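You operate a simulated robot arm through the tools that you are given. There is no shell and no other tool. Be economical: measure what you need, move in short steps, check, and stop when the job is done.

Carry out the task below with a simulated two-armed robot. There is one attempt and no reset: what you move stays moved.

## Task
Let the stones out of the gravity table into the white pan.
Fine: fetch the pan from the table's shelves and stand it under outlet 4; stone gate open till its window is clear, then shut; run outlet 4 out with the red lever, lever down again; the table stays off. Where these are worked on the way, their far stop is far enough and under half their travel is too little: pink stone gate.
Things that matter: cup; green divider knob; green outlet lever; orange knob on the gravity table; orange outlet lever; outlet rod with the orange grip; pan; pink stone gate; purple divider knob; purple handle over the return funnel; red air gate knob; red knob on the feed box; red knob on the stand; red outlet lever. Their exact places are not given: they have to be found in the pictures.

It is judged by the outcome, as a careful person would: the job done as asked, and still so three seconds after it is handed in. It fails if anything else is knocked over, pushed out of place, dropped, spilled or broken.

## Robot
Two 7-joint arms with fingered hands on one trunk, on a base that drives. Base frame: it is fixed to the floor where the robot stands at the start and does not move with it; the origin is under the middle of the robot, x ahead of it, y to its left, z up. Lengths are in mm, angles in degrees, forces in N, time in s.
The left shoulder is at the start at [70, 145, 907], the right one opposite. With the tool pointing down near the work surface each hand reaches from about 100 to 640 mm from the robot's upright axis, wherever it stands, measured 20 degrees to its own side. Places, roughly: cup (7x7x8 cm) [300, -100, 900]; green divider knob [800, -400, 1300]; green outlet lever [800, -1200, 1100]; orange knob on the gravity table [900, -1700, 1400]; orange outlet lever [800, 300, 900]; outlet rod with the orange grip [300, -100, 1200]; pink stone gate [900, -2000, 1400]; purple divider knob [800, -900, 1300]; purple handle over the return funnel [400, 800, 800]; red air gate knob [1000, -1400, 500]; red knob on the feed box [600, 0, 1100]; red knob on the stand [400, 700, 1600]; red outlet lever [800, -1900, 1200]; red switch at the cylinder [200, 800, 1200]; red switch at the table [700, 400, 1200]; return funnel [200, 800, 600]. Payload 3.5 kg a hand.
The TCP of each hand is the grasp point between the finger pads, 25 mm short of the fingertips. In the tool frame z runs along the fingers and y along their closing line. Largest opening 88 mm; the body of the gripper starts 29 mm behind the TCP. The gripper is a hand of 4 fingers: y runs from the thumb to the fingers, the wrist lies at [-13, -97, -162] in the tool frame.
Orientation is that of the tool frame in the base frame, as a unit quaternion [w, x, y, z]. With the fingers straight down and the wrist toward the robot, the tool's x, y and z point along [0, 1, 0], [1, 0, 0] and [0, 0, -1] of the base frame.

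## Interface
- The arms move only by the tool move_arm. It takes "left_increments", "right_increments" or both (then of equal length, played together; a hand with none holds still); each is a list of rows, each an object (a shift or turn left out is 0) with "translation": the shift along the base's x, y, z in units of 300 mm (1.0 is 300 mm), a list of three; "rotation": the turn, a rotation vector about the base's x, y, z in units of 180 degrees (1.0 is 180 degrees), a list of three. In form: [{"translation": [x, y, z], "rotation": [wx, wy, wz]}, ...]. A call has 1 to 12 rows; each row is the pose to reach, as a shift and turn from the pose commanded when the call began. A call with a number of a shift or a turn outside -1 to 1 is refused whole. Each row takes 0.2 s and may step no farther than 50 mm and 8.6 degrees from the row before; otherwise, the whole call is refused. A pose out of reach is approached as far as the arm can. The call stops where the force on the tool passes 40 N (or 10 N more than at its start, if that is more) or the arm is blocked; 0.2 s more then pass. In this call time passes only in rows, and 0.2 s behind the last. It gives the time, the measured TCP pose, the force on the tool (base axes), the opening and the grip force at its end, in the units of the frame above (readings bear some noise), with the torque about the TCP (base axes, N m) and any sound that the robot's microphone picked up.
- Cameras (640 x 400 px; columns grow to the right, rows downward): "scene" is now at [129.2, 7.2, 1212.3]; the picture's right is [0.09, -1.00, 0.00], its down [-0.71, -0.07, -0.70] and it looks along [0.69, 0.06, -0.72] (base axes); focal length 214 px, centre (320, 200). "left" rides on the left gripper at [-64, -83, -98] in its tool frame; the picture's right is [-0.62, -0.37, 0.69], its down [0.71, -0.63, 0.30] and it looks along [0.32, 0.68, 0.65] (tool axes); focal length 265 px, centre (320, 200). "right" rides on the right gripper at [64, -83, -98] in its tool frame; the picture's right is [-0.62, 0.37, -0.69], its down [-0.71, -0.63, 0.30] and it looks along [-0.32, 0.68, 0.65] (tool axes); focal length 265 px, centre (320, 200).
- grab_frame(camera): a new picture of that camera. It takes no simulated time.
- lift_body(by): slides the trunk up (or, below 0, down) by that many mm; the arms and the scene camera ride with it, the base frame stays. It gives what a move gives, with no picture.
- steer(legs): drives the robot by 1 to 6 legs, each [ahead, left, turn to the left] in mm, mm and degrees, along the robot's own axes; the way and the turn of a leg run together, so that a leg with both is an arc; at most 1500 mm and 180 degrees a leg. The arms and the cameras ride along, it lands a little off, and it stops where it bumps. It gives what a move gives.
- finger_targets(index, middle, ring, thumb_bend, thumb_turn, hand): sets how far each is bent, from 0 (flat) to 100 (curled in); at 30 the hand is open as for a grip, at 70 the pads meet at the TCP. One left out holds its place. A second passes; each finger stops where it meets its share of the squeeze, and holds until it gets a number again. It is the only way to open and close the hand. It gives what a move gives, with no picture; readings hold the bend of each and the force on the fingers (four entries, about 0 where the hand has none), thumb and palm. thumb_turn goes from beside the hand (0) to across from the fingers (100), as for a grip.
- head_to(pan, tilt): turns the head with the scene camera to pan (to the left, within 86 degrees either way) and tilt (down, from -29 to 69), counted from straight ahead of the robot. It gives what a move gives.
- point_at(camera, pixels): for up to 12 pixels [column, row] of the newest picture of that camera ("zoom" is the newest enlarged one), the place [x, y, z] in the base frame of the surface seen there, good to about 3 mm. It takes no simulated time.
- enlarge(camera, box): a new picture of the part [left, top, right, bottom] of that camera's present view, enlarged. It takes no simulated time.
- close_job(): hands the job in; it is judged then, once.

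Work in short steps. Measure before you move; look again where a grasp or a placing could have gone wrong, and mend it. You have 80 turns and 70 pictures in all, those below and enlarged ones among them. Open the grippers and draw the arms clear of the work before you hand the job in, unless the task says otherwise; then end with one line.

The tools are called after "Emit:" by a JSON object that holds its "op" and its "data". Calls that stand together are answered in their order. move_arm: Moves the arms, as the interface text tells. Its arguments: {"type":"object","properties":{"left_increments":{"type":"array"},"right_increments":{"type":"array"}},"required":[]} The other tools are called the same way: lift_body (by) slides the trunk up or down; finger_targets (index, middle, ring, thumb_bend, thumb_turn, hand) moves the fingers one by one; steer (legs) drives the base; head_to (pan, tilt) turns the head that bears the scene camera; grab_frame (camera) takes a picture; point_at (camera, pixels) gives the place of the surface under pixels of a picture; enlarge (camera, box) takes an enlarged picture of a part of a camera's view; close_job () hands the job in.

At the start:

```text
time: 0.0
left_eef_pos: [523.9, 201.3, 898.4]
left_tool_rot: [0.0, 0.707, 0.707, 0.0]
left_force: [-0.4, 0.1, 0.4]
left_ft_torque: [0.01, 0.02, 0.02]
left_width: 87.8
left_finger_force: 0.1
left_shape: jaw
left_bend: [30.0, 30.0, 30.0, 30.0, 98.0]
left_finger forces: [0.0, 0.0, 0.0, 0.0, 0.0, 0.1]
right_eef_pos: [267.2, -82.1, 991.6]
right_tool_rot: [0.0, 0.707, 0.707, 0.0]
right_force: [-0.5, 0.1, -0.1]
right_ft_torque: [-0.02, 0.01, -0.04]
right_width: 87.7
right_finger_force: 0.1
right_shape: jaw
right_bend: [30.0, 30.0, 30.0, 30.0, 98.0]
right_finger forces: [0.0, 0.0, 0.0, 0.0, 0.1, 0.0]
trunk travel left (down, up): [-470.0, 370.0]
robot x, y, heading: [1.8, 1.1, -0.0]
head pan, tilt: [5.3, 45.8]
```

scene: 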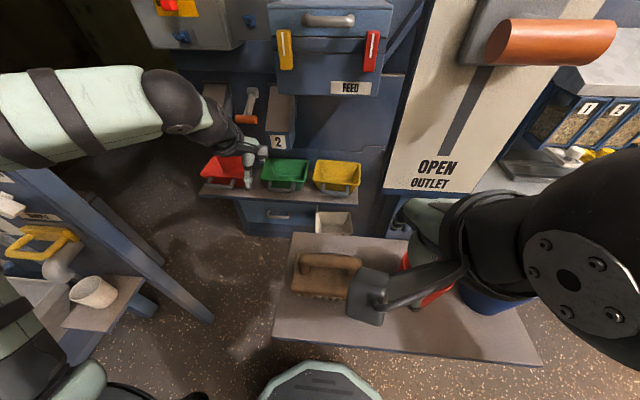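
right: 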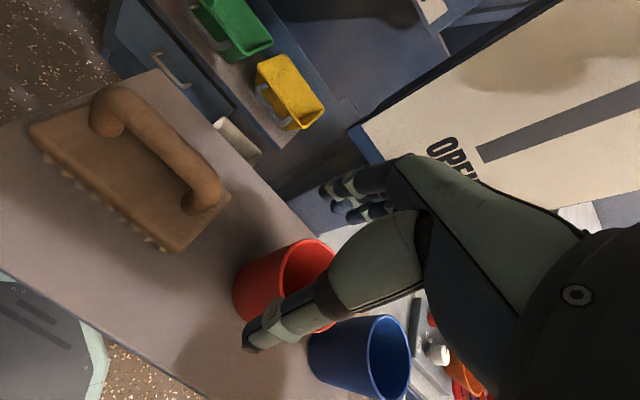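
left: 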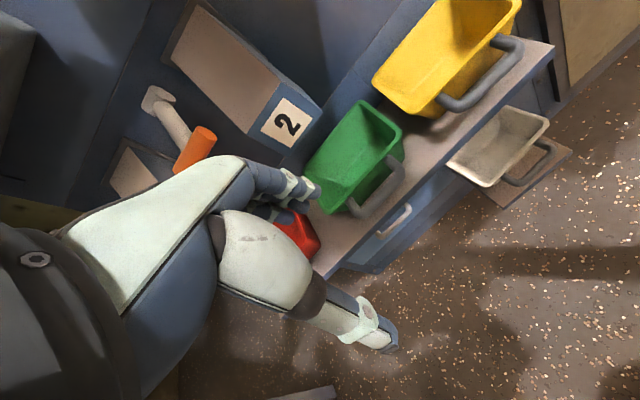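

The start view shows a board with cups in front and the gravity table to the right. I turn the head right to look at the table.

Emit:
{"op": "head_to", "data": {"pan": -50, "tilt": 20}}

Emit:
{"op": "grab_frame", "data": {"camera": "scene"}}

```text
time: 1.2
left_eef_pos: [523.1, 200.9, 899.4]
left_tool_rot: [0.0, 0.707, 0.707, 0.0]
left_force: [0.0, 0.9, -0.3]
left_ft_torque: [0.0, -0.01, 0.01]
left_width: 87.6
left_finger_force: 0.1
left_shape: jaw
left_bend: [30.0, 30.0, 30.0, 30.0, 98.0]
left_finger forces: [0.1, 0.0, 0.0, 0.0, 0.0, 0.0]
right_eef_pos: [267.3, -82.2, 991.6]
right_tool_rot: [0.001, 0.707, 0.707, 0.0]
right_force: [-0.2, -0.9, 1.0]
right_ft_torque: [-0.02, 0.02, 0.0]
right_width: 87.6
right_finger_force: 0.0
right_shape: jaw
right_bend: [30.0, 30.0, 30.0, 30.0, 98.0]
right_finger forces: [0.0, 0.0, 0.1, 0.1, 0.0, 0.1]
trunk travel left (down, up): [-470.0, 370.0]
robot x, y, heading: [3.1, -4.6, 0.3]
head pan, tilt: [-50.0, 20.0]
```

```text
66 pictures are left
```

scene: 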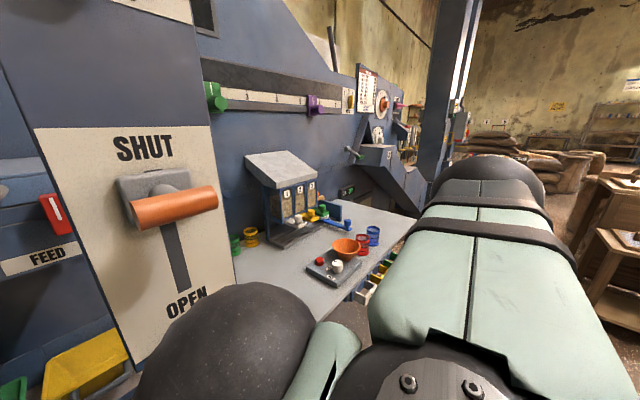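

I measure key points to plan the drive, and look lower for obstacles on the floor to the right.

Emit:
{"op": "point_at", "data": {"camera": "scene", "pixels": [[175, 205], [215, 95], [315, 103], [345, 248], [330, 270], [352, 155], [360, 290], [395, 205], [420, 180], [450, 120], [600, 240], [340, 300]]}}

Emit:
{"op": "head_to", "data": {"pan": -84, "tilt": 40}}

Emit:
{"op": "grab_frame", "data": {"camera": "scene"}}

```text
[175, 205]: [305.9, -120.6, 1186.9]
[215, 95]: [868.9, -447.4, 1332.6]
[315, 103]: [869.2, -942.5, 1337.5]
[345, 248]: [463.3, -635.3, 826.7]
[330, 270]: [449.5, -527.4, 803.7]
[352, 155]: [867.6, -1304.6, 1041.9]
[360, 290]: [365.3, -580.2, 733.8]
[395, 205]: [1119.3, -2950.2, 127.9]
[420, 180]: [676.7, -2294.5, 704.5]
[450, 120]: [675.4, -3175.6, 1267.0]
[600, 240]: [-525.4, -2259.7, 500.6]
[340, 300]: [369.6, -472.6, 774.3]
```

```text
time: 2.2
left_eef_pos: [523.6, 202.1, 898.4]
left_tool_rot: [0.0, 0.707, 0.707, 0.0]
left_force: [-0.2, 0.2, -0.4]
left_ft_torque: [-0.02, 0.02, -0.01]
left_width: 87.7
left_finger_force: 0.0
left_shape: jaw
left_bend: [30.0, 30.0, 30.0, 30.0, 98.0]
left_finger forces: [0.1, 0.0, 0.0, 0.0, 0.0, 0.1]
right_eef_pos: [267.0, -83.0, 991.1]
right_tool_rot: [0.0, 0.707, 0.707, 0.0]
right_force: [-0.5, 0.1, -0.7]
right_ft_torque: [-0.02, 0.03, 0.0]
right_width: 87.7
right_finger_force: 0.1
right_shape: jaw
right_bend: [30.0, 30.0, 30.0, 30.0, 98.0]
right_finger forces: [0.0, 0.0, 0.0, 0.0, 0.0, 0.1]
trunk travel left (down, up): [-470.0, 370.0]
robot x, y, heading: [-0.9, -0.5, 0.0]
head pan, tilt: [-84.0, 40.0]
```

```text
65 pictures are left
```

scene: 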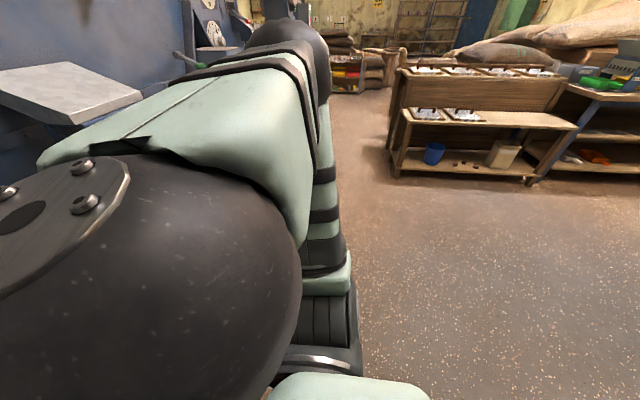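

The floor to the right seems clear; I measure the floor and the stand at the far side before driving back and right.

Emit:
{"op": "point_at", "data": {"camera": "scene", "pixels": [[500, 350], [600, 300], [400, 175], [365, 110], [530, 185], [390, 350], [625, 390]]}}

Emit:
{"op": "steer", "data": {"legs": [[-350, 0, 0]]}}

Emit:
{"op": "head_to", "data": {"pan": -55, "tilt": 25}}

Emit:
{"op": "grab_frame", "data": {"camera": "scene"}}

```text
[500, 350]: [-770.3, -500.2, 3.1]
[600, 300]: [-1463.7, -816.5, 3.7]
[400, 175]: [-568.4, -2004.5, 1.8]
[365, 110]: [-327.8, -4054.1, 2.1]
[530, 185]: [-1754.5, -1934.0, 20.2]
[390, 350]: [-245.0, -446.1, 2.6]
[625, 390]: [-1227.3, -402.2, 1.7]
```

```text
time: 4.5
left_eef_pos: [167.9, 198.6, 899.8]
left_tool_rot: [-0.001, 0.71, 0.704, 0.0]
left_force: [-0.6, 0.2, 0.4]
left_ft_torque: [-0.01, 0.0, 0.02]
left_width: 87.6
left_finger_force: 0.1
left_shape: jaw
left_bend: [30.0, 30.0, 30.0, 30.0, 98.0]
left_finger forces: [0.0, 0.1, 0.0, 0.0, 0.0, 0.0]
right_eef_pos: [-90.0, -82.1, 990.0]
right_tool_rot: [0.0, 0.71, 0.704, 0.0]
right_force: [0.2, -0.5, 0.9]
right_ft_torque: [0.0, -0.02, 0.0]
right_width: 87.8
right_finger_force: 0.0
right_shape: jaw
right_bend: [30.0, 30.0, 30.0, 30.0, 98.0]
right_finger forces: [0.0, 0.0, 0.0, 0.0, 0.0, 0.0]
trunk travel left (down, up): [-470.0, 370.0]
robot x, y, heading: [-359.8, 3.4, -0.5]
head pan, tilt: [-84.0, 40.0]
```

```text
time: 5.5
left_eef_pos: [167.2, 199.2, 898.2]
left_tool_rot: [0.0, 0.71, 0.704, 0.0]
left_force: [0.6, 0.3, -0.7]
left_ft_torque: [0.01, -0.02, 0.01]
left_width: 87.5
left_finger_force: 0.0
left_shape: jaw
left_bend: [30.0, 30.0, 30.0, 30.0, 98.0]
left_finger forces: [0.1, 0.0, 0.1, 0.0, 0.0, 0.0]
right_eef_pos: [-88.1, -83.3, 990.9]
right_tool_rot: [0.0, 0.71, 0.704, 0.0]
right_force: [0.2, -1.1, 0.9]
right_ft_torque: [-0.03, 0.0, -0.02]
right_width: 87.3
right_finger_force: 0.2
right_shape: jaw
right_bend: [30.0, 30.0, 30.0, 30.0, 98.0]
right_finger forces: [0.0, 0.0, 0.0, 0.1, 0.1, 0.0]
trunk travel left (down, up): [-470.0, 370.0]
robot x, y, heading: [-355.3, 2.4, -0.5]
head pan, tilt: [-55.0, 25.0]
```

```text
64 pictures are left
```

scene: 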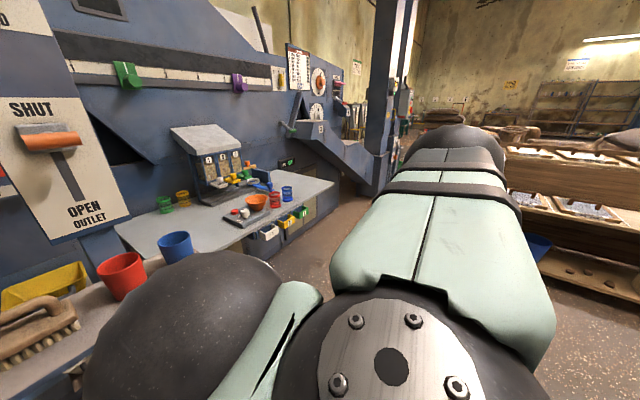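

The lane to the right is clear at x≈-355. Drive 1100 mm right and look at the table.

Emit:
{"op": "steer", "data": {"legs": [[0, -1150, 0]]}}

Emit:
{"op": "head_to", "data": {"pan": -25, "tilt": 15}}

Emit:
{"op": "grab_frame", "data": {"camera": "scene"}}

```text
time: 11.3
left_eef_pos: [166.4, -933.7, 898.1]
left_tool_rot: [0.0, 0.703, 0.711, 0.0]
left_force: [0.3, 0.8, 0.3]
left_ft_torque: [0.01, 0.03, -0.01]
left_width: 87.4
left_finger_force: 0.1
left_shape: jaw
left_bend: [30.0, 30.0, 30.0, 30.0, 98.0]
left_finger forces: [0.0, 0.0, 0.0, 0.0, 0.0, 0.0]
right_eef_pos: [-84.3, -1221.3, 990.5]
right_tool_rot: [0.001, 0.703, 0.711, 0.0]
right_force: [-0.3, -0.3, -0.4]
right_ft_torque: [0.01, 0.0, 0.0]
right_width: 87.7
right_finger_force: 0.0
right_shape: jaw
right_bend: [30.0, 30.0, 30.0, 30.0, 98.0]
right_finger forces: [0.0, 0.1, 0.0, 0.0, 0.0, 0.1]
trunk travel left (down, up): [-470.0, 370.0]
robot x, y, heading: [-357.0, -1142.6, 0.9]
head pan, tilt: [-55.0, 25.0]
```

```text
time: 12.3
left_eef_pos: [166.5, -933.8, 899.4]
left_tool_rot: [0.0, 0.703, 0.711, 0.001]
left_force: [-0.1, 1.0, -0.1]
left_ft_torque: [0.0, 0.02, 0.02]
left_width: 87.8
left_finger_force: 0.0
left_shape: jaw
left_bend: [30.0, 30.0, 30.0, 30.0, 98.0]
left_finger forces: [0.0, 0.0, 0.0, 0.1, 0.1, 0.0]
right_eef_pos: [-82.9, -1222.3, 990.1]
right_tool_rot: [-0.003, 0.705, 0.71, -0.002]
right_force: [0.7, 0.0, 0.0]
right_ft_torque: [-0.02, 0.01, 0.0]
right_width: 87.5
right_finger_force: 0.0
right_shape: jaw
right_bend: [30.0, 30.0, 30.0, 30.0, 98.0]
right_finger forces: [0.1, 0.0, 0.0, 0.1, 0.1, 0.0]
trunk travel left (down, up): [-470.0, 370.0]
robot x, y, heading: [-352.6, -1141.1, 0.9]
head pan, tilt: [-25.0, 15.0]
```

```text
63 pictures are left
```

scene: 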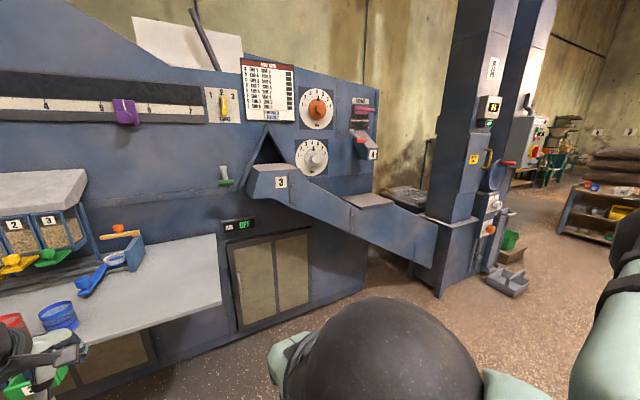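

Outlet 4 with pink gate and red lever is at (360,130), and something tray-like sits below at (405,200). Enlarge and measure.

Emit:
{"op": "enlarge", "data": {"camera": "scene", "box": [200, 60, 440, 300]}}

Emit:
{"op": "enlarge", "data": {"camera": "scene", "box": [335, 85, 435, 225]}}

Emit:
{"op": "point_at", "data": {"camera": "scene", "pixels": [[360, 110], [357, 140], [372, 155], [405, 193], [228, 180], [281, 182], [340, 225], [430, 240], [475, 160], [237, 250], [317, 110], [340, 280]]}}

```text
1.67 times, centred on (320, 180) of scene
```

zoom: 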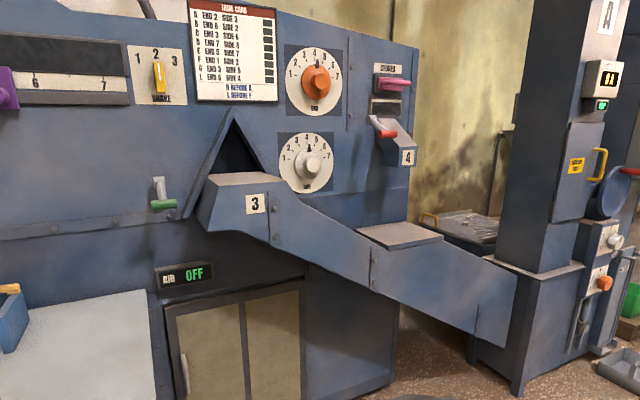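

```text
2.86 times, centred on (385, 155) of scene
```

zoom: 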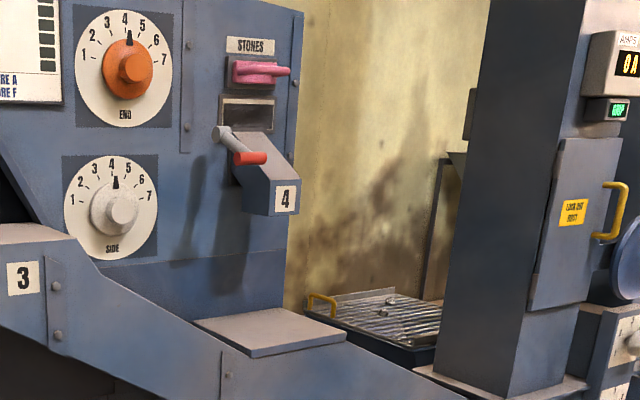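

```text
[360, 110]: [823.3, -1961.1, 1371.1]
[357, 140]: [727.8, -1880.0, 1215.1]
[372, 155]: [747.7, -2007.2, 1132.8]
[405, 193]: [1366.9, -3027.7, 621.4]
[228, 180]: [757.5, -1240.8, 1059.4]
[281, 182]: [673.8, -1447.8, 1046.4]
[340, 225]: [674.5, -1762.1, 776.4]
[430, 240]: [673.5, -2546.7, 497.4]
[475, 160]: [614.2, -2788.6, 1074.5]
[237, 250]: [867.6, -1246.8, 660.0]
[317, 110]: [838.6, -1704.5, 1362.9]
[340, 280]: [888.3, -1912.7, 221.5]
```

Now measure the ledge under outlet 4 and the gate/lever details in the zoom picture.

Emit:
{"op": "point_at", "data": {"camera": "zoom", "pixels": [[200, 323], [280, 312], [335, 333], [255, 352], [284, 215], [250, 213], [287, 71], [240, 72], [250, 158], [218, 132], [245, 115], [250, 187]]}}

Emit:
{"op": "head_to", "data": {"pan": 40, "tilt": 25}}

Emit:
{"op": "grab_frame", "data": {"camera": "scene"}}

```text
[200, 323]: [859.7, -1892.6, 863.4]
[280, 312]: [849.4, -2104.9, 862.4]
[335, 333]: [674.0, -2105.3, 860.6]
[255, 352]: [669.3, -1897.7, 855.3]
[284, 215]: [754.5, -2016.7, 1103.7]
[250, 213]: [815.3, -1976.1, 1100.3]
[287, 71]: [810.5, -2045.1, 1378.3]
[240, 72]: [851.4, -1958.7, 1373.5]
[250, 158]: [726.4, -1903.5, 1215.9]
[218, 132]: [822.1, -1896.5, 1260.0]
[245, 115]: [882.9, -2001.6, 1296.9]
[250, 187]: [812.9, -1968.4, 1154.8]
```

```text
time: 13.6
left_eef_pos: [167.1, -934.0, 898.4]
left_tool_rot: [0.0, 0.703, 0.711, 0.0]
left_force: [0.3, 0.0, 0.3]
left_ft_torque: [-0.07, 0.0, 0.0]
left_width: 87.3
left_finger_force: 0.1
left_shape: jaw
left_bend: [30.0, 30.0, 30.0, 30.0, 98.0]
left_finger forces: [0.0, 0.0, 0.0, 0.0, 0.1, 0.0]
right_eef_pos: [-86.1, -1220.7, 990.2]
right_tool_rot: [0.0, 0.703, 0.712, 0.0]
right_force: [0.2, -0.1, 0.6]
right_ft_torque: [-0.04, -0.03, 0.01]
right_width: 87.6
right_finger_force: 0.0
right_shape: jaw
right_bend: [30.0, 30.0, 30.0, 30.0, 98.0]
right_finger forces: [0.1, 0.0, 0.0, 0.0, 0.0, 0.0]
trunk travel left (down, up): [-470.0, 370.0]
robot x, y, heading: [-357.2, -1142.0, 0.7]
head pan, tilt: [40.0, 25.0]
```

```text
60 pictures are left
```

scene: 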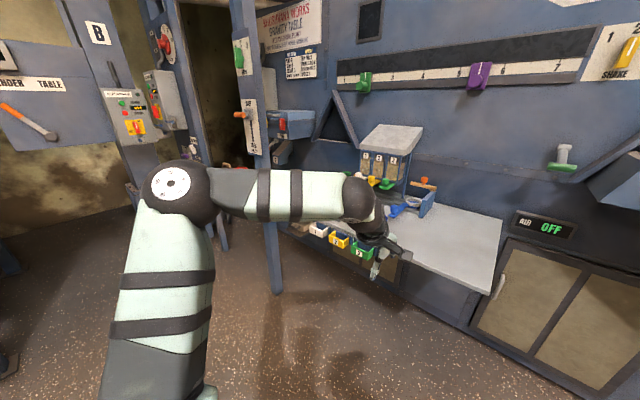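

The left end of the table (outlet 2 and the pan shelves) was right ahead of the start. Drive back left and look at the white pan.

Emit:
{"op": "steer", "data": {"legs": [[0, 1050, 0]]}}

Emit:
{"op": "head_to", "data": {"pan": 0, "tilt": 25}}

Emit:
{"op": "grab_frame", "data": {"camera": "scene"}}

```text
time: 18.9
left_eef_pos: [145.1, 101.2, 898.8]
left_tool_rot: [0.0, 0.698, 0.716, -0.001]
left_force: [0.1, 0.5, 0.4]
left_ft_torque: [0.03, -0.05, 0.02]
left_width: 87.5
left_finger_force: 0.0
left_shape: jaw
left_bend: [30.0, 30.0, 30.0, 30.0, 98.0]
left_finger forces: [0.1, 0.1, 0.0, 0.0, 0.0, 0.0]
right_eef_pos: [-104.2, -189.3, 990.7]
right_tool_rot: [0.001, 0.698, 0.716, 0.0]
right_force: [-0.4, 0.3, 0.5]
right_ft_torque: [0.01, 0.02, 0.01]
right_width: 87.7
right_finger_force: 0.1
right_shape: jaw
right_bend: [30.0, 30.0, 30.0, 30.0, 98.0]
right_finger forces: [0.0, 0.1, 0.0, 0.0, 0.0, 0.0]
trunk travel left (down, up): [-470.0, 370.0]
robot x, y, heading: [-378.2, -114.0, 1.4]
head pan, tilt: [40.0, 25.0]
```

```text
time: 20.0
left_eef_pos: [144.3, 100.4, 897.9]
left_tool_rot: [0.0, 0.698, 0.716, 0.0]
left_force: [-0.4, -0.3, 0.0]
left_ft_torque: [-0.01, 0.01, -0.01]
left_width: 87.8
left_finger_force: 0.0
left_shape: jaw
left_bend: [30.0, 30.0, 30.0, 30.0, 98.0]
left_finger forces: [0.0, 0.0, 0.1, 0.0, 0.1, 0.0]
right_eef_pos: [-104.1, -189.1, 991.0]
right_tool_rot: [0.0, 0.699, 0.716, -0.001]
right_force: [-0.1, -0.2, 0.0]
right_ft_torque: [0.0, 0.0, 0.02]
right_width: 87.8
right_finger_force: 0.0
right_shape: jaw
right_bend: [30.0, 30.0, 30.0, 30.0, 98.0]
right_finger forces: [0.1, 0.0, 0.0, 0.0, 0.0, 0.1]
trunk travel left (down, up): [-470.0, 370.0]
robot x, y, heading: [-372.1, -113.2, 1.4]
head pan, tilt: [0.0, 25.0]
```

```text
59 pictures are left
```

scene: 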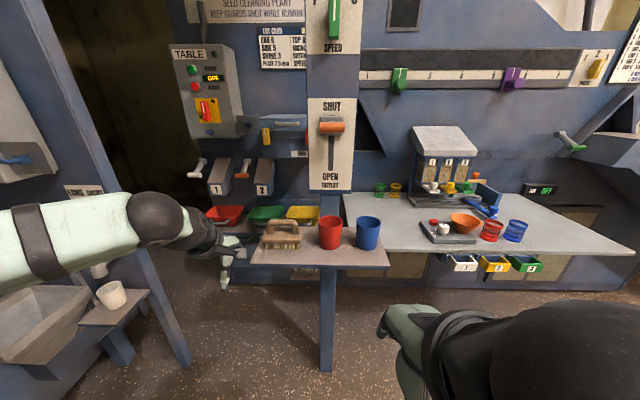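

The white pan is hidden behind the board here, but it was in the initial left-hand picture around (500,150); I measure it on that.

Emit:
{"op": "point_at", "data": {"camera": "left", "pixels": [[448, 162], [502, 108], [548, 120], [488, 186], [500, 150], [530, 170], [557, 157], [470, 60], [350, 160], [395, 220], [560, 100], [540, 60]]}}

Emit:
{"op": "point_at", "data": {"camera": "scene", "pixels": [[254, 262], [387, 266], [262, 240], [328, 222], [110, 292], [145, 295], [328, 365], [183, 365], [180, 180]]}}

```text
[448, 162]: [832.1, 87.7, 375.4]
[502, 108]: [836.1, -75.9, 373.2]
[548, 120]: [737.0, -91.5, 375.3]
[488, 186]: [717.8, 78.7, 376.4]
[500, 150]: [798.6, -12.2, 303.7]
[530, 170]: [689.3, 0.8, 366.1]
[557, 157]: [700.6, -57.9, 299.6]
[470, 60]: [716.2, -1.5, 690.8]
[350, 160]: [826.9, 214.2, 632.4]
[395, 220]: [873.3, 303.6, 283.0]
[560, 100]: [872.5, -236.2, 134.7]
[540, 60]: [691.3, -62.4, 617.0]
```

```text
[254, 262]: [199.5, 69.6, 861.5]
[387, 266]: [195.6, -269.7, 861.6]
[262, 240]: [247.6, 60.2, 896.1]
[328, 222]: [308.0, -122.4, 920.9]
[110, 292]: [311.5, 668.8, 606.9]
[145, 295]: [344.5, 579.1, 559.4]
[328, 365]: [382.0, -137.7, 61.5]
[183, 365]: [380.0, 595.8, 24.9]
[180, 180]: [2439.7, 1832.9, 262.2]
```

The white pan's rim is at z≈375, x 718–836, y −90…88, on a low shelf at z≈300, with its handle on the front at x≈690. I drive to y≈+110 and look at it.

Emit:
{"op": "steer", "data": {"legs": [[0, 220, -1.4], [150, 0, 0]]}}

Emit:
{"op": "head_to", "data": {"pan": -8, "tilt": 42}}

Emit:
{"op": "grab_frame", "data": {"camera": "scene"}}

Emit:
{"op": "enlarge", "data": {"camera": "scene", "box": [220, 120, 420, 260]}}

```text
time: 22.7
left_eef_pos: [298.6, 309.9, 898.6]
left_tool_rot: [0.0, 0.708, 0.707, 0.0]
left_force: [-0.4, 0.3, -0.3]
left_ft_torque: [0.02, 0.0, 0.0]
left_width: 87.8
left_finger_force: 0.1
left_shape: jaw
left_bend: [30.0, 30.0, 30.0, 30.0, 98.0]
left_finger forces: [0.0, 0.0, 0.1, 0.1, 0.0, 0.1]
right_eef_pos: [43.3, 25.7, 990.2]
right_tool_rot: [0.0, 0.707, 0.707, 0.0]
right_force: [-0.3, -0.2, -0.3]
right_ft_torque: [-0.01, 0.01, 0.02]
right_width: 87.6
right_finger_force: 0.1
right_shape: jaw
right_bend: [30.0, 30.0, 30.0, 30.0, 98.0]
right_finger forces: [0.1, 0.0, 0.1, 0.0, 0.1, 0.1]
trunk travel left (down, up): [-470.0, 370.0]
robot x, y, heading: [-222.5, 108.8, -0.1]
head pan, tilt: [0.0, 25.0]
```

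```text
time: 23.5
left_eef_pos: [297.6, 310.7, 899.7]
left_tool_rot: [0.0, 0.708, 0.707, -0.001]
left_force: [-0.4, -1.0, -0.6]
left_ft_torque: [-0.02, -0.01, -0.02]
left_width: 87.5
left_finger_force: 0.1
left_shape: jaw
left_bend: [30.0, 30.0, 30.0, 30.0, 98.0]
left_finger forces: [0.0, 0.0, 0.0, 0.1, 0.0, 0.0]
right_eef_pos: [42.3, 25.9, 991.0]
right_tool_rot: [-0.001, 0.708, 0.706, -0.001]
right_force: [0.6, 0.0, 0.6]
right_ft_torque: [-0.02, -0.01, 0.04]
right_width: 87.7
right_finger_force: 0.2
right_shape: jaw
right_bend: [30.0, 30.0, 30.0, 30.0, 98.0]
right_finger forces: [0.1, 0.0, 0.0, 0.0, 0.0, 0.0]
trunk travel left (down, up): [-470.0, 370.0]
robot x, y, heading: [-225.3, 108.9, -0.0]
head pan, tilt: [-8.0, 42.0]
```

```text
58 pictures are left
```

scene: 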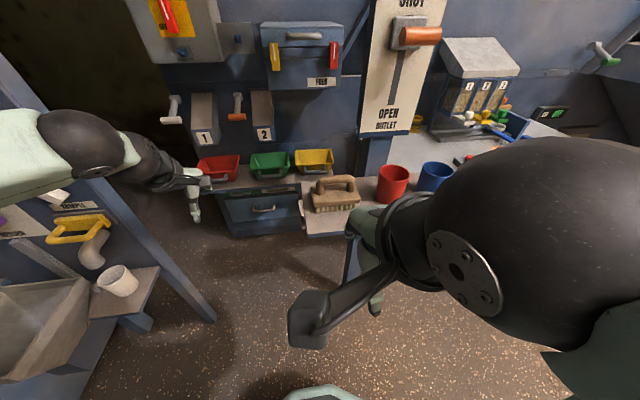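

```text
2.86 times, centred on (320, 190) of scene
```

zoom: 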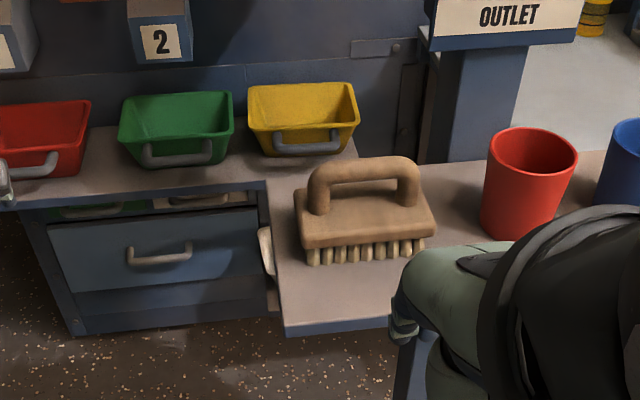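

Under the top shelf there seem to be more pans (beige with handle at zoom (200,200)). I lower the trunk here, clear of everything, to look in the shelves.

Emit:
{"op": "lift_body", "data": {"by": -420}}

Emit:
{"op": "head_to", "data": {"pan": -8, "tilt": 20}}

Emit:
{"op": "grab_frame", "data": {"camera": "scene"}}

Emit:
{"op": "enlarge", "data": {"camera": "scene", "box": [180, 120, 400, 260]}}

```text
refused: -420 is not a number from -400 to 400
```

```text
time: 24.3
left_eef_pos: [298.0, 310.3, 898.6]
left_tool_rot: [-0.001, 0.707, 0.707, 0.0]
left_force: [0.4, -0.2, -0.3]
left_ft_torque: [0.0, -0.02, 0.02]
left_width: 87.6
left_finger_force: 0.1
left_shape: jaw
left_bend: [30.0, 30.0, 30.0, 30.0, 98.0]
left_finger forces: [0.1, 0.1, 0.0, 0.1, 0.0, 0.0]
right_eef_pos: [41.0, 25.8, 991.2]
right_tool_rot: [-0.001, 0.708, 0.706, 0.0]
right_force: [0.9, -0.8, 0.9]
right_ft_torque: [0.0, -0.02, -0.03]
right_width: 87.6
right_finger_force: 0.2
right_shape: jaw
right_bend: [30.0, 30.0, 30.0, 30.0, 98.0]
right_finger forces: [0.0, 0.0, 0.0, 0.0, 0.1, 0.0]
trunk travel left (down, up): [-470.0, 370.0]
robot x, y, heading: [-224.1, 113.8, 0.0]
head pan, tilt: [-8.0, 20.0]
```

```text
56 pictures are left
```

scene: 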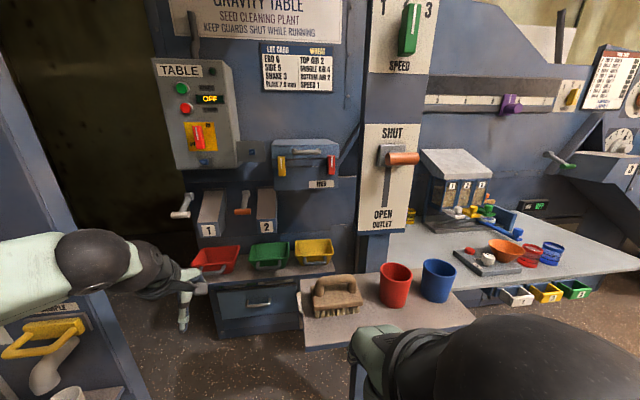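

```text
2.86 times, centred on (290, 190) of scene
```

zoom: 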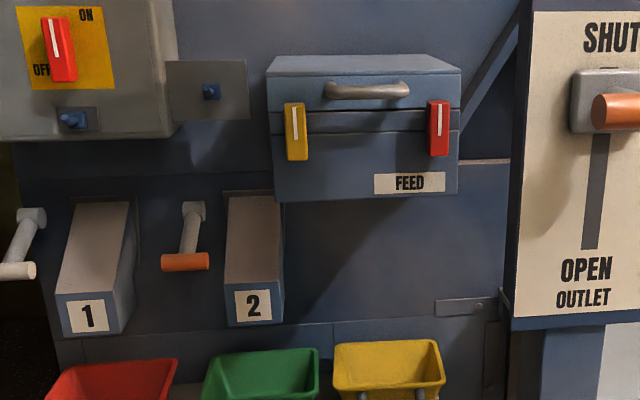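

The limit is 400 mm per call; lower by 400 and look into the shelves.

Emit:
{"op": "lift_body", "data": {"by": -400}}

Emit:
{"op": "enlarge", "data": {"camera": "scene", "box": [180, 60, 400, 260]}}

```text
time: 28.2
left_eef_pos: [298.0, 310.7, 499.2]
left_tool_rot: [0.0, 0.708, 0.706, 0.001]
left_force: [0.3, -0.3, 0.0]
left_ft_torque: [-0.02, -0.01, 0.02]
left_width: 87.4
left_finger_force: 0.1
left_shape: jaw
left_bend: [30.0, 30.0, 30.0, 30.0, 98.0]
left_finger forces: [0.0, 0.1, 0.0, 0.0, 0.0, 0.0]
right_eef_pos: [41.9, 26.9, 590.9]
right_tool_rot: [0.0, 0.708, 0.706, -0.001]
right_force: [0.5, 0.4, 0.4]
right_ft_torque: [-0.01, -0.02, -0.01]
right_width: 87.5
right_finger_force: 0.0
right_shape: jaw
right_bend: [30.0, 30.0, 30.0, 30.0, 98.0]
right_finger forces: [0.0, 0.0, 0.0, 0.1, 0.0, 0.0]
trunk travel left (down, up): [-70.0, 770.0]
robot x, y, heading: [-223.1, 108.0, -0.2]
head pan, tilt: [-8.0, 20.0]
```

```text
2.00 times, centred on (290, 160) of scene
```

zoom: 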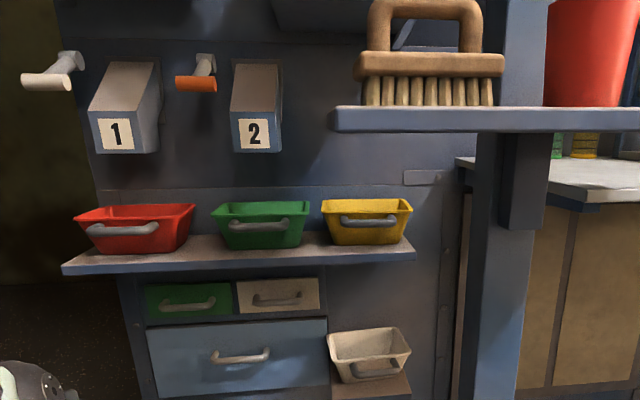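

The white pan stands on a low stub shelf at zoom (368,355), handle in front at (375,370). I measure the pan, handle, post and upper shelf.

Emit:
{"op": "point_at", "data": {"camera": "zoom", "pixels": [[330, 335], [410, 352], [345, 378], [402, 372], [355, 372], [376, 375], [396, 361], [370, 392], [412, 255], [330, 268], [478, 300], [518, 350]]}}

Emit:
{"op": "enlarge", "data": {"camera": "scene", "box": [260, 180, 400, 260]}}

```text
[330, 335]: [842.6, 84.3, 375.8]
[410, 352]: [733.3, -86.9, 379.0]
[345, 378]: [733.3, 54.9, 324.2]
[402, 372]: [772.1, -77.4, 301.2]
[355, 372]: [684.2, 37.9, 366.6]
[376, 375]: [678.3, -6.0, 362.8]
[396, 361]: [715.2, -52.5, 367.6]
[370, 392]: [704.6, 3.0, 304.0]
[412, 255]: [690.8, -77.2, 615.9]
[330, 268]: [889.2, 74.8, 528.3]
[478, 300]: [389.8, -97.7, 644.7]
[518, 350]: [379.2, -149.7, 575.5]
```

```text
4.57 times, centred on (330, 220) of scene
```

zoom: 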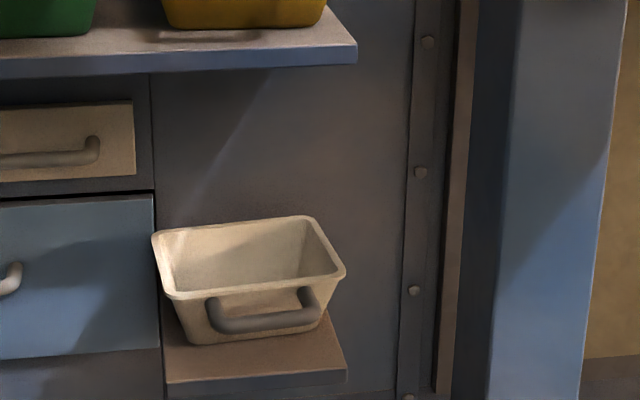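

The pan's handle bar runs at x≈680, y −50…45, z≈364, about 60 mm above its shelf; the post at (385,−97…−150) and board (z 861) limit where I can stand. I'll tuck both hands before approaching diagonally with the left arm.

Emit:
{"op": "move_arm", "data": {"left_increments": [{"translation": [-0.1, -0.12, 0]}, {"translation": [-0.2, -0.24, 0]}, {"translation": [-0.3, -0.36, 0]}, {"translation": [-0.4, -0.48, 0]}], "right_increments": [{"translation": [-0.05, -0.05, -0.05]}, {"translation": [-0.1, -0.1, -0.1]}, {"translation": [-0.15, -0.15, -0.15]}, {"translation": [-0.2, -0.2, -0.2]}]}}

Emit:
{"op": "head_to", "data": {"pan": 60, "tilt": 25}}

Emit:
{"op": "grab_frame", "data": {"camera": "scene"}}

```text
time: 29.2
left_eef_pos: [178.9, 166.9, 496.8]
left_tool_rot: [0.0, 0.707, 0.707, 0.0]
left_force: [-0.3, 0.2, -0.1]
left_ft_torque: [-0.06, 0.03, 0.04]
left_width: 87.6
left_finger_force: 0.0
left_shape: jaw
left_bend: [30.0, 30.0, 30.0, 30.0, 98.0]
left_finger forces: [0.0, 0.0, 0.0, 0.0, 0.0, 0.0]
right_eef_pos: [0.8, -14.4, 561.4]
right_tool_rot: [0.0, 0.707, 0.707, 0.0]
right_force: [0.1, -0.3, -0.6]
right_ft_torque: [0.02, -0.01, -0.02]
right_width: 87.7
right_finger_force: 0.0
right_shape: jaw
right_bend: [30.0, 30.0, 30.0, 30.0, 98.0]
right_finger forces: [0.0, 0.0, 0.0, 0.0, 0.1, 0.1]
right hand out of reach, approached as far as the arm can: row 3, 4
trunk travel left (down, up): [-70.0, 770.0]
robot x, y, heading: [-225.3, 112.1, -0.1]
head pan, tilt: [-8.0, 20.0]
```

```text
time: 30.6
left_eef_pos: [180.0, 168.3, 497.0]
left_tool_rot: [0.0, 0.708, 0.706, 0.0]
left_force: [-0.1, 0.6, 0.6]
left_ft_torque: [0.02, -0.03, -0.02]
left_width: 87.7
left_finger_force: 0.1
left_shape: jaw
left_bend: [30.0, 30.0, 30.0, 30.0, 98.0]
left_finger forces: [0.2, 0.0, 0.0, 0.0, 0.0, 0.0]
right_eef_pos: [0.6, -14.0, 561.4]
right_tool_rot: [0.0, 0.708, 0.707, 0.0]
right_force: [0.1, -0.2, -0.1]
right_ft_torque: [0.02, 0.02, -0.02]
right_width: 87.4
right_finger_force: 0.0
right_shape: jaw
right_bend: [30.0, 30.0, 30.0, 30.0, 98.0]
right_finger forces: [0.0, 0.0, 0.0, 0.0, 0.2, 0.0]
trunk travel left (down, up): [-70.0, 770.0]
robot x, y, heading: [-226.0, 107.3, -0.2]
head pan, tilt: [60.0, 25.0]
```

```text
52 pictures are left
```

scene: 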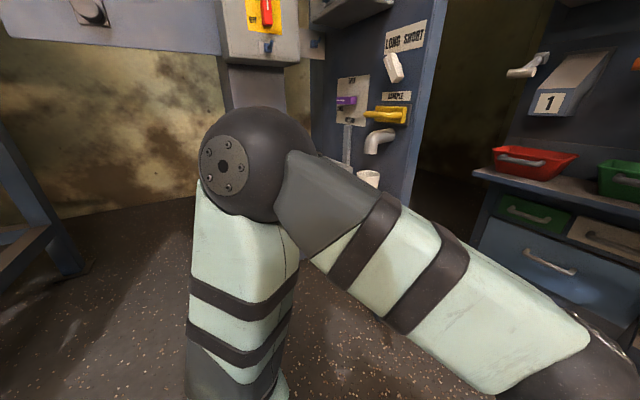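

I measure the left elbow's place to check clearance to the cup stand.

Emit:
{"op": "point_at", "data": {"camera": "scene", "pixels": [[225, 160], [300, 150], [370, 178], [395, 200], [235, 380], [400, 260], [545, 370]]}}

```text
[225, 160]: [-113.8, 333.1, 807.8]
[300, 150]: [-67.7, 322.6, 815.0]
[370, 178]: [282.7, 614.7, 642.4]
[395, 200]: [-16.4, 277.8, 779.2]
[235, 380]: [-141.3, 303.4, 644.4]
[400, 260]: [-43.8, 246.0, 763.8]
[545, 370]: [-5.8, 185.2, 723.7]
```

The elbow rides high (z≈810) and close in, so the approach is clear. I lower 60 mm more, turn −25° and drive in diagonally.

Emit:
{"op": "lift_body", "data": {"by": -60}}

Emit:
{"op": "steer", "data": {"legs": [[0, 0, -25], [0, 150, 0], [200, 100, 0]]}}

Emit:
{"op": "head_to", "data": {"pan": 10, "tilt": 30}}

Emit:
{"op": "grab_frame", "data": {"camera": "scene"}}

```text
time: 31.6
left_eef_pos: [179.5, 167.3, 437.1]
left_tool_rot: [0.001, 0.707, 0.707, 0.0]
left_force: [1.3, 0.9, -0.5]
left_ft_torque: [0.0, 0.0, 0.02]
left_width: 87.7
left_finger_force: 0.0
left_shape: jaw
left_bend: [30.0, 30.0, 30.0, 30.0, 98.0]
left_finger forces: [0.0, 0.1, 0.1, 0.0, 0.0, 0.2]
right_eef_pos: [0.8, -14.4, 501.1]
right_tool_rot: [0.0, 0.708, 0.706, 0.001]
right_force: [0.0, -0.2, 0.1]
right_ft_torque: [-0.01, 0.01, 0.0]
right_width: 87.4
right_finger_force: 0.0
right_shape: jaw
right_bend: [30.0, 30.0, 30.0, 30.0, 98.0]
right_finger forces: [0.0, 0.0, 0.0, 0.1, 0.0, 0.0]
trunk travel left (down, up): [-10.0, 830.0]
robot x, y, heading: [-224.5, 107.7, -0.3]
head pan, tilt: [60.0, 25.0]
```

```text
time: 35.5
left_eef_pos: [457.6, 133.1, 437.3]
left_tool_rot: [0.0, 0.843, 0.537, 0.0]
left_force: [0.2, 0.4, -0.7]
left_ft_torque: [0.01, -0.01, -0.01]
left_width: 87.7
left_finger_force: 0.1
left_shape: jaw
left_bend: [30.0, 30.0, 30.0, 30.0, 98.0]
left_finger forces: [0.1, 0.1, 0.1, 0.0, 0.1, 0.1]
right_eef_pos: [216.5, 45.8, 501.9]
right_tool_rot: [-0.001, 0.844, 0.537, 0.0]
right_force: [0.3, 0.7, 0.2]
right_ft_torque: [0.01, -0.01, -0.01]
right_width: 87.8
right_finger_force: 0.1
right_shape: jaw
right_bend: [30.0, 30.0, 30.0, 30.0, 98.0]
right_finger forces: [0.1, 0.0, 0.0, 0.1, 0.1, 0.0]
trunk travel left (down, up): [-10.0, 830.0]
robot x, y, heading: [66.0, 249.6, -25.0]
head pan, tilt: [60.0, 25.0]
```

```text
time: 36.7
left_eef_pos: [456.8, 134.5, 437.8]
left_tool_rot: [0.001, 0.844, 0.536, 0.0]
left_force: [-0.2, -0.2, -0.5]
left_ft_torque: [-0.03, -0.01, -0.02]
left_width: 87.8
left_finger_force: 0.0
left_shape: jaw
left_bend: [30.0, 30.0, 30.0, 30.0, 98.0]
left_finger forces: [0.1, 0.1, 0.0, 0.0, 0.0, 0.1]
right_eef_pos: [216.2, 46.1, 501.4]
right_tool_rot: [0.0, 0.844, 0.536, 0.0]
right_force: [-0.4, 0.5, 1.0]
right_ft_torque: [-0.01, -0.04, 0.0]
right_width: 87.6
right_finger_force: 0.0
right_shape: jaw
right_bend: [30.0, 30.0, 30.0, 30.0, 98.0]
right_finger forces: [0.1, 0.1, 0.0, 0.0, 0.1, 0.0]
trunk travel left (down, up): [-10.0, 830.0]
robot x, y, heading: [61.8, 254.4, -25.0]
head pan, tilt: [10.0, 30.0]
```

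```text
51 pictures are left
```

scene: 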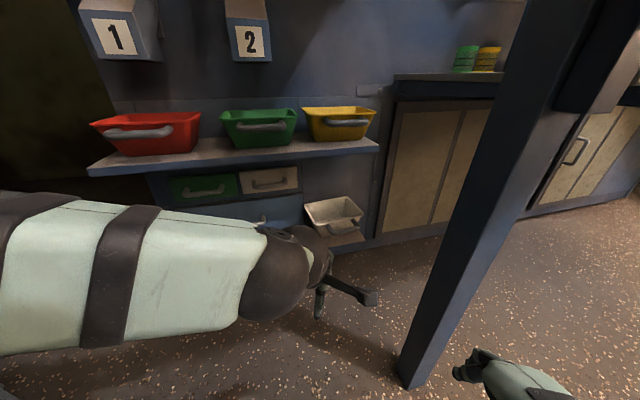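

Robot stands at (64,252,−25°), all clear. Drive the last 60 mm in, then turn the left hand's yaw +22° and pre-curl the fingers for a narrow approach.

Emit:
{"op": "steer", "data": {"legs": [[60, 5, 0]]}}

Emit:
{"op": "move_arm", "data": {"left_increments": [{"rotation": [0, 0, 0.04]}, {"translation": [0.03, -0.05, 0], "rotation": [0, 0, 0.08]}, {"translation": [0.06, -0.1, 0], "rotation": [0, 0, 0.12]}]}}

Emit:
{"op": "finger_targets", "data": {"hand": "left", "index": 48, "middle": 48, "ring": 48, "thumb_bend": 48}}

```text
time: 37.7
left_eef_pos: [512.6, 113.3, 437.8]
left_tool_rot: [0.0, 0.844, 0.536, 0.001]
left_force: [-0.3, 1.2, -0.1]
left_ft_torque: [-0.01, 0.02, -0.02]
left_width: 87.7
left_finger_force: 0.0
left_shape: jaw
left_bend: [30.0, 30.0, 30.0, 30.0, 98.0]
left_finger forces: [0.0, 0.0, 0.1, 0.0, 0.1, 0.1]
right_eef_pos: [273.7, 25.5, 501.1]
right_tool_rot: [0.0, 0.843, 0.537, 0.0]
right_force: [0.1, 0.2, 0.7]
right_ft_torque: [0.02, 0.01, -0.01]
right_width: 87.5
right_finger_force: 0.0
right_shape: jaw
right_bend: [30.0, 30.0, 30.0, 30.0, 98.0]
right_finger forces: [0.1, 0.0, 0.0, 0.1, 0.1, 0.0]
trunk travel left (down, up): [-10.0, 830.0]
robot x, y, heading: [125.4, 233.3, -25.2]
head pan, tilt: [10.0, 30.0]
```

```text
time: 38.5
left_eef_pos: [530.8, 83.6, 437.7]
left_tool_rot: [0.001, 0.728, 0.686, 0.0]
left_force: [-0.2, 0.2, 0.0]
left_ft_torque: [0.01, 0.03, -0.04]
left_width: 87.5
left_finger_force: 0.1
left_shape: jaw
left_bend: [30.0, 30.0, 30.0, 30.0, 98.0]
left_finger forces: [0.1, 0.1, 0.1, 0.0, 0.1, 0.0]
right_eef_pos: [273.8, 25.2, 501.1]
right_tool_rot: [0.0, 0.844, 0.537, 0.0]
right_force: [0.3, -0.5, 0.0]
right_ft_torque: [-0.02, 0.0, 0.01]
right_width: 87.7
right_finger_force: 0.0
right_shape: jaw
right_bend: [30.0, 30.0, 30.0, 30.0, 98.0]
right_finger forces: [0.1, 0.1, 0.1, 0.1, 0.0, 0.1]
trunk travel left (down, up): [-10.0, 830.0]
robot x, y, heading: [119.5, 234.4, -25.1]
head pan, tilt: [10.0, 30.0]
```

```text
time: 39.5
left_eef_pos: [531.1, 84.3, 437.8]
left_tool_rot: [0.0, 0.728, 0.685, 0.0]
left_force: [1.0, -0.6, 0.2]
left_ft_torque: [-0.02, 0.0, 0.0]
left_width: 46.9
left_finger_force: 0.1
left_shape: fingers
left_bend: [48.0, 48.0, 48.0, 48.0, 98.0]
left_finger forces: [0.1, 0.0, 0.1, 0.1, 0.1, 0.0]
right_eef_pos: [273.3, 25.1, 502.0]
right_tool_rot: [0.0, 0.844, 0.536, 0.0]
right_force: [1.0, 0.5, -0.4]
right_ft_torque: [-0.02, 0.01, -0.01]
right_width: 87.7
right_finger_force: 0.1
right_shape: jaw
right_bend: [30.0, 30.0, 30.0, 30.0, 98.0]
right_finger forces: [0.0, 0.0, 0.0, 0.0, 0.0, 0.0]
trunk travel left (down, up): [-10.0, 830.0]
robot x, y, heading: [118.9, 231.9, -25.2]
head pan, tilt: [10.0, 30.0]
```

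Now pitch the left hand up to horizontal (fingers forward, thumb below), in 12 rows while easing toward the handle.

Emit:
{"op": "move_arm", "data": {"left_increments": [{"rotation": [-0.0025, -0.0417, 0]}, {"rotation": [-0.005, -0.0833, 0]}, {"translation": [0, -0.03, -0.03], "rotation": [-0.0075, -0.125, 0]}, {"translation": [0, -0.05, -0.06], "rotation": [-0.01, -0.1667, 0]}, {"translation": [0, -0.07, -0.09], "rotation": [-0.0125, -0.2083, 0]}, {"translation": [0, -0.09, -0.12], "rotation": [-0.015, -0.25, 0]}, {"translation": [0, -0.11, -0.15], "rotation": [-0.0175, -0.2917, 0]}, {"translation": [0, -0.13, -0.18], "rotation": [-0.02, -0.3333, 0]}, {"translation": [0, -0.15, -0.2], "rotation": [-0.0225, -0.375, 0]}, {"translation": [0, -0.17, -0.22], "rotation": [-0.025, -0.4167, 0]}, {"translation": [0, -0.19, -0.24], "rotation": [-0.0275, -0.4583, 0]}, {"translation": [0, -0.21, -0.24], "rotation": [-0.03, -0.499, 0]}]}}

Emit:
{"op": "grab_frame", "data": {"camera": "scene"}}

Emit:
{"op": "grab_frame", "data": {"camera": "left"}}

```text
time: 41.8
left_eef_pos: [675.5, 91.1, 570.5]
left_tool_rot: [0.441, 0.588, 0.562, 0.38]
left_force: [-35.1, 5.0, -26.4]
left_ft_torque: [-0.51, -0.7, 0.55]
left_width: 41.3
left_finger_force: 22.1
left_shape: fingers
left_bend: [52.0, 65.0, 60.0, 48.0, 98.0]
left_finger forces: [4.7, 23.6, 15.4, 0.0, 0.0, 0.1]
left hand out of reach, approached as far as the arm can: row 6, 7, 8, 9, 10, 11
right_eef_pos: [272.7, 24.9, 501.7]
right_tool_rot: [0.0, 0.844, 0.537, 0.0]
right_force: [-0.4, -1.0, 0.1]
right_ft_torque: [-0.01, 0.01, 0.03]
right_width: 87.6
right_finger_force: 0.2
right_shape: jaw
right_bend: [30.0, 30.0, 30.0, 30.0, 98.0]
right_finger forces: [0.0, 0.1, 0.0, 0.1, 0.0, 0.0]
trunk travel left (down, up): [-10.0, 830.0]
robot x, y, heading: [119.2, 230.3, -25.2]
head pan, tilt: [10.0, 30.0]
stopped in row 11 (left hand): the force on the tool passed its limit at 86 N (the readings are from after the stop); the commanded pose is now the measured one
```

```text
50 pictures are left
```

scene: 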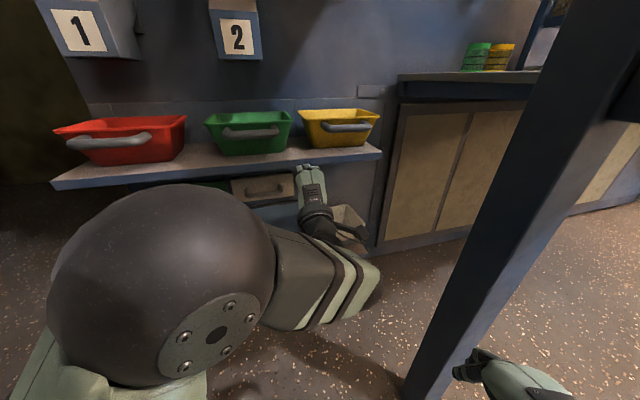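

```text
49 pictures are left
```

left: 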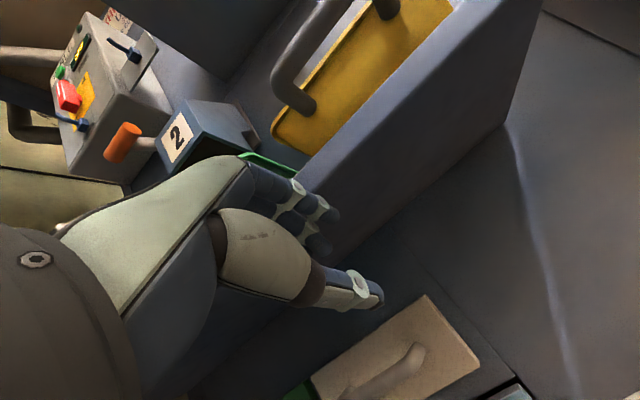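

The full pitch was out of the arm's reach and the fingers met the upper shelf edge (not the pans). I back off, pitch the hand back down, and will grasp from above instead.

Emit:
{"op": "move_arm", "data": {"left_increments": [{"translation": [-0.1, 0, 0]}, {"translation": [-0.2, 0, -0.02]}, {"translation": [-0.25, 0, -0.05], "rotation": [0.0025, 0.043, 0]}, {"translation": [-0.3, 0, -0.1], "rotation": [0.005, 0.086, 0]}, {"translation": [-0.35, 0, -0.15], "rotation": [0.0075, 0.129, 0]}, {"translation": [-0.4, 0, -0.2], "rotation": [0.01, 0.172, 0]}, {"translation": [-0.45, 0, -0.25], "rotation": [0.0125, 0.215, 0]}, {"translation": [-0.48, 0, -0.3], "rotation": [0.015, 0.258, 0]}, {"translation": [-0.48, 0, -0.35], "rotation": [0.0175, 0.301, 0]}, {"translation": [-0.48, 0, -0.4], "rotation": [0.02, 0.344, 0]}, {"translation": [-0.48, 0, -0.4], "rotation": [0.0235, 0.387, 0]}]}}

Emit:
{"op": "grab_frame", "data": {"camera": "scene"}}

```text
time: 44.2
left_eef_pos: [533.2, 90.3, 452.6]
left_tool_rot: [0.025, 0.715, 0.699, -0.001]
left_force: [-0.1, -0.7, 0.1]
left_ft_torque: [0.04, 0.0, 0.0]
left_width: 45.8
left_finger_force: 0.1
left_shape: fingers
left_bend: [48.0, 48.0, 48.0, 48.0, 98.0]
left_finger forces: [0.0, 0.0, 0.0, 0.0, 0.1, 0.0]
left hand out of reach, approached as far as the arm can: row 1, 2
right_eef_pos: [273.6, 25.0, 501.4]
right_tool_rot: [0.001, 0.844, 0.537, 0.0]
right_force: [-0.1, -0.7, 0.8]
right_ft_torque: [0.02, -0.03, -0.02]
right_width: 87.5
right_finger_force: 0.1
right_shape: jaw
right_bend: [30.0, 30.0, 30.0, 30.0, 98.0]
right_finger forces: [0.0, 0.0, 0.1, 0.1, 0.1, 0.0]
trunk travel left (down, up): [-10.0, 830.0]
robot x, y, heading: [119.7, 231.5, -24.9]
head pan, tilt: [10.0, 30.0]
```

```text
48 pictures are left
```

scene: 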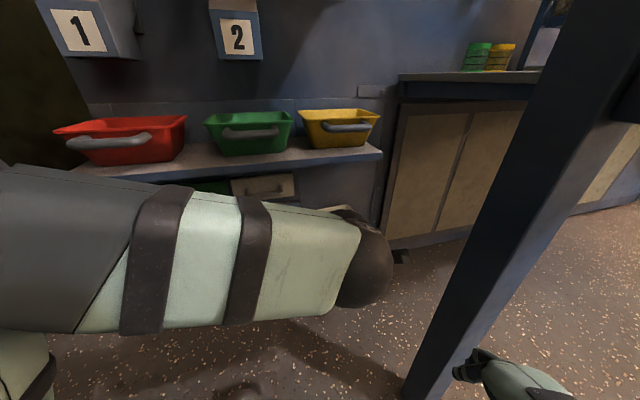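

Pans are unmoved and the hand is back to pointing down. I move it just in front of the handle at z≈420 and look with the left camera.

Emit:
{"op": "move_arm", "data": {"left_increments": [{"translation": [0.08, -0.08, -0.03]}, {"translation": [0.16, -0.16, -0.06]}, {"translation": [0.24, -0.24, -0.09]}, {"translation": [0.27, -0.29, -0.1]}]}}

Emit:
{"op": "grab_frame", "data": {"camera": "left"}}

```text
time: 45.2
left_eef_pos: [614.9, 3.2, 425.3]
left_tool_rot: [0.026, 0.715, 0.699, -0.001]
left_force: [-0.5, -0.4, 0.0]
left_ft_torque: [0.0, -0.01, 0.02]
left_width: 45.6
left_finger_force: 0.1
left_shape: fingers
left_bend: [48.0, 48.0, 48.0, 48.0, 98.0]
left_finger forces: [0.1, 0.1, 0.0, 0.1, 0.0, 0.1]
right_eef_pos: [274.0, 24.9, 502.1]
right_tool_rot: [0.0, 0.844, 0.537, 0.0]
right_force: [-0.1, 0.6, -0.6]
right_ft_torque: [-0.03, -0.03, -0.02]
right_width: 87.4
right_finger_force: 0.1
right_shape: jaw
right_bend: [30.0, 30.0, 30.0, 30.0, 98.0]
right_finger forces: [0.0, 0.0, 0.1, 0.0, 0.1, 0.0]
trunk travel left (down, up): [-10.0, 830.0]
robot x, y, heading: [119.6, 232.6, -25.3]
head pan, tilt: [10.0, 30.0]
```

```text
47 pictures are left
```

left: 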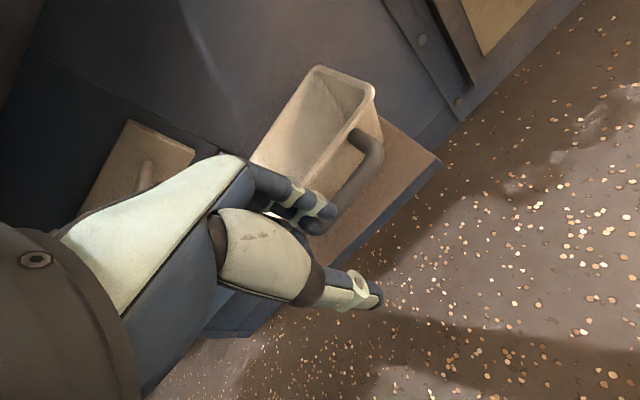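

I measure the handle and rim in this view.

Emit:
{"op": "point_at", "data": {"camera": "left", "pixels": [[376, 148], [368, 172], [352, 192], [342, 206], [360, 140], [373, 92], [345, 145], [322, 68], [330, 170], [362, 165]]}}

```text
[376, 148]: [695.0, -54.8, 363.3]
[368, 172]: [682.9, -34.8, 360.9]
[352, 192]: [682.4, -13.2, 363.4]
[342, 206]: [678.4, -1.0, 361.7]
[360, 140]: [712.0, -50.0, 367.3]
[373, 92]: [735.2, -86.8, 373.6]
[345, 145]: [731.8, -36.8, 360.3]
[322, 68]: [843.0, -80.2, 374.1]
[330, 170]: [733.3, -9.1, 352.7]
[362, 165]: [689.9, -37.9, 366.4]
```

Bar centre is x≈687, y≈−5, z≈362, with a 30 mm gap to the rim. I go over it at z 425, then straight down to z≈360.

Emit:
{"op": "move_arm", "data": {"left_increments": [{"translation": [0.11, -0.02, 0]}, {"translation": [0.225, -0.027, 0]}, {"translation": [0.225, -0.027, -0.05]}, {"translation": [0.225, -0.027, -0.1]}, {"translation": [0.225, -0.027, -0.15]}, {"translation": [0.225, -0.027, -0.19]}, {"translation": [0.225, -0.027, -0.22]}]}}

Emit:
{"op": "grab_frame", "data": {"camera": "left"}}

```text
time: 46.8
left_eef_pos: [681.7, -4.1, 357.6]
left_tool_rot: [0.026, 0.715, 0.699, -0.001]
left_force: [-0.3, -0.3, -0.3]
left_ft_torque: [0.0, 0.01, 0.0]
left_width: 46.1
left_finger_force: 0.1
left_shape: fingers
left_bend: [48.0, 48.0, 48.0, 48.0, 98.0]
left_finger forces: [0.1, 0.0, 0.0, 0.0, 0.0, 0.0]
right_eef_pos: [272.6, 26.1, 501.9]
right_tool_rot: [0.001, 0.844, 0.537, 0.0]
right_force: [-0.8, -0.7, -0.5]
right_ft_torque: [-0.01, 0.04, -0.01]
right_width: 87.5
right_finger_force: 0.1
right_shape: jaw
right_bend: [30.0, 30.0, 30.0, 30.0, 98.0]
right_finger forces: [0.0, 0.0, 0.1, 0.0, 0.0, 0.0]
trunk travel left (down, up): [-10.0, 830.0]
robot x, y, heading: [122.7, 231.7, -25.0]
head pan, tilt: [10.0, 30.0]
```

```text
46 pictures are left
```

left: 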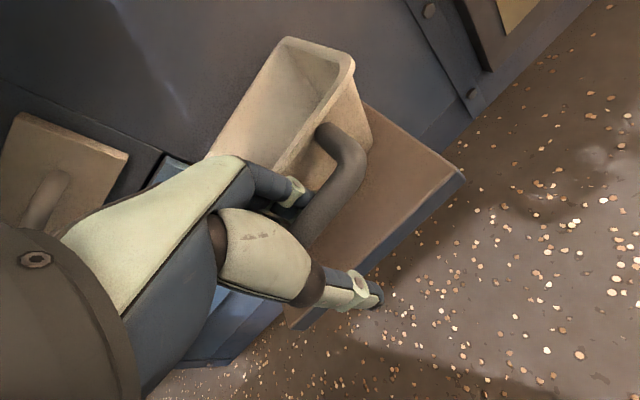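

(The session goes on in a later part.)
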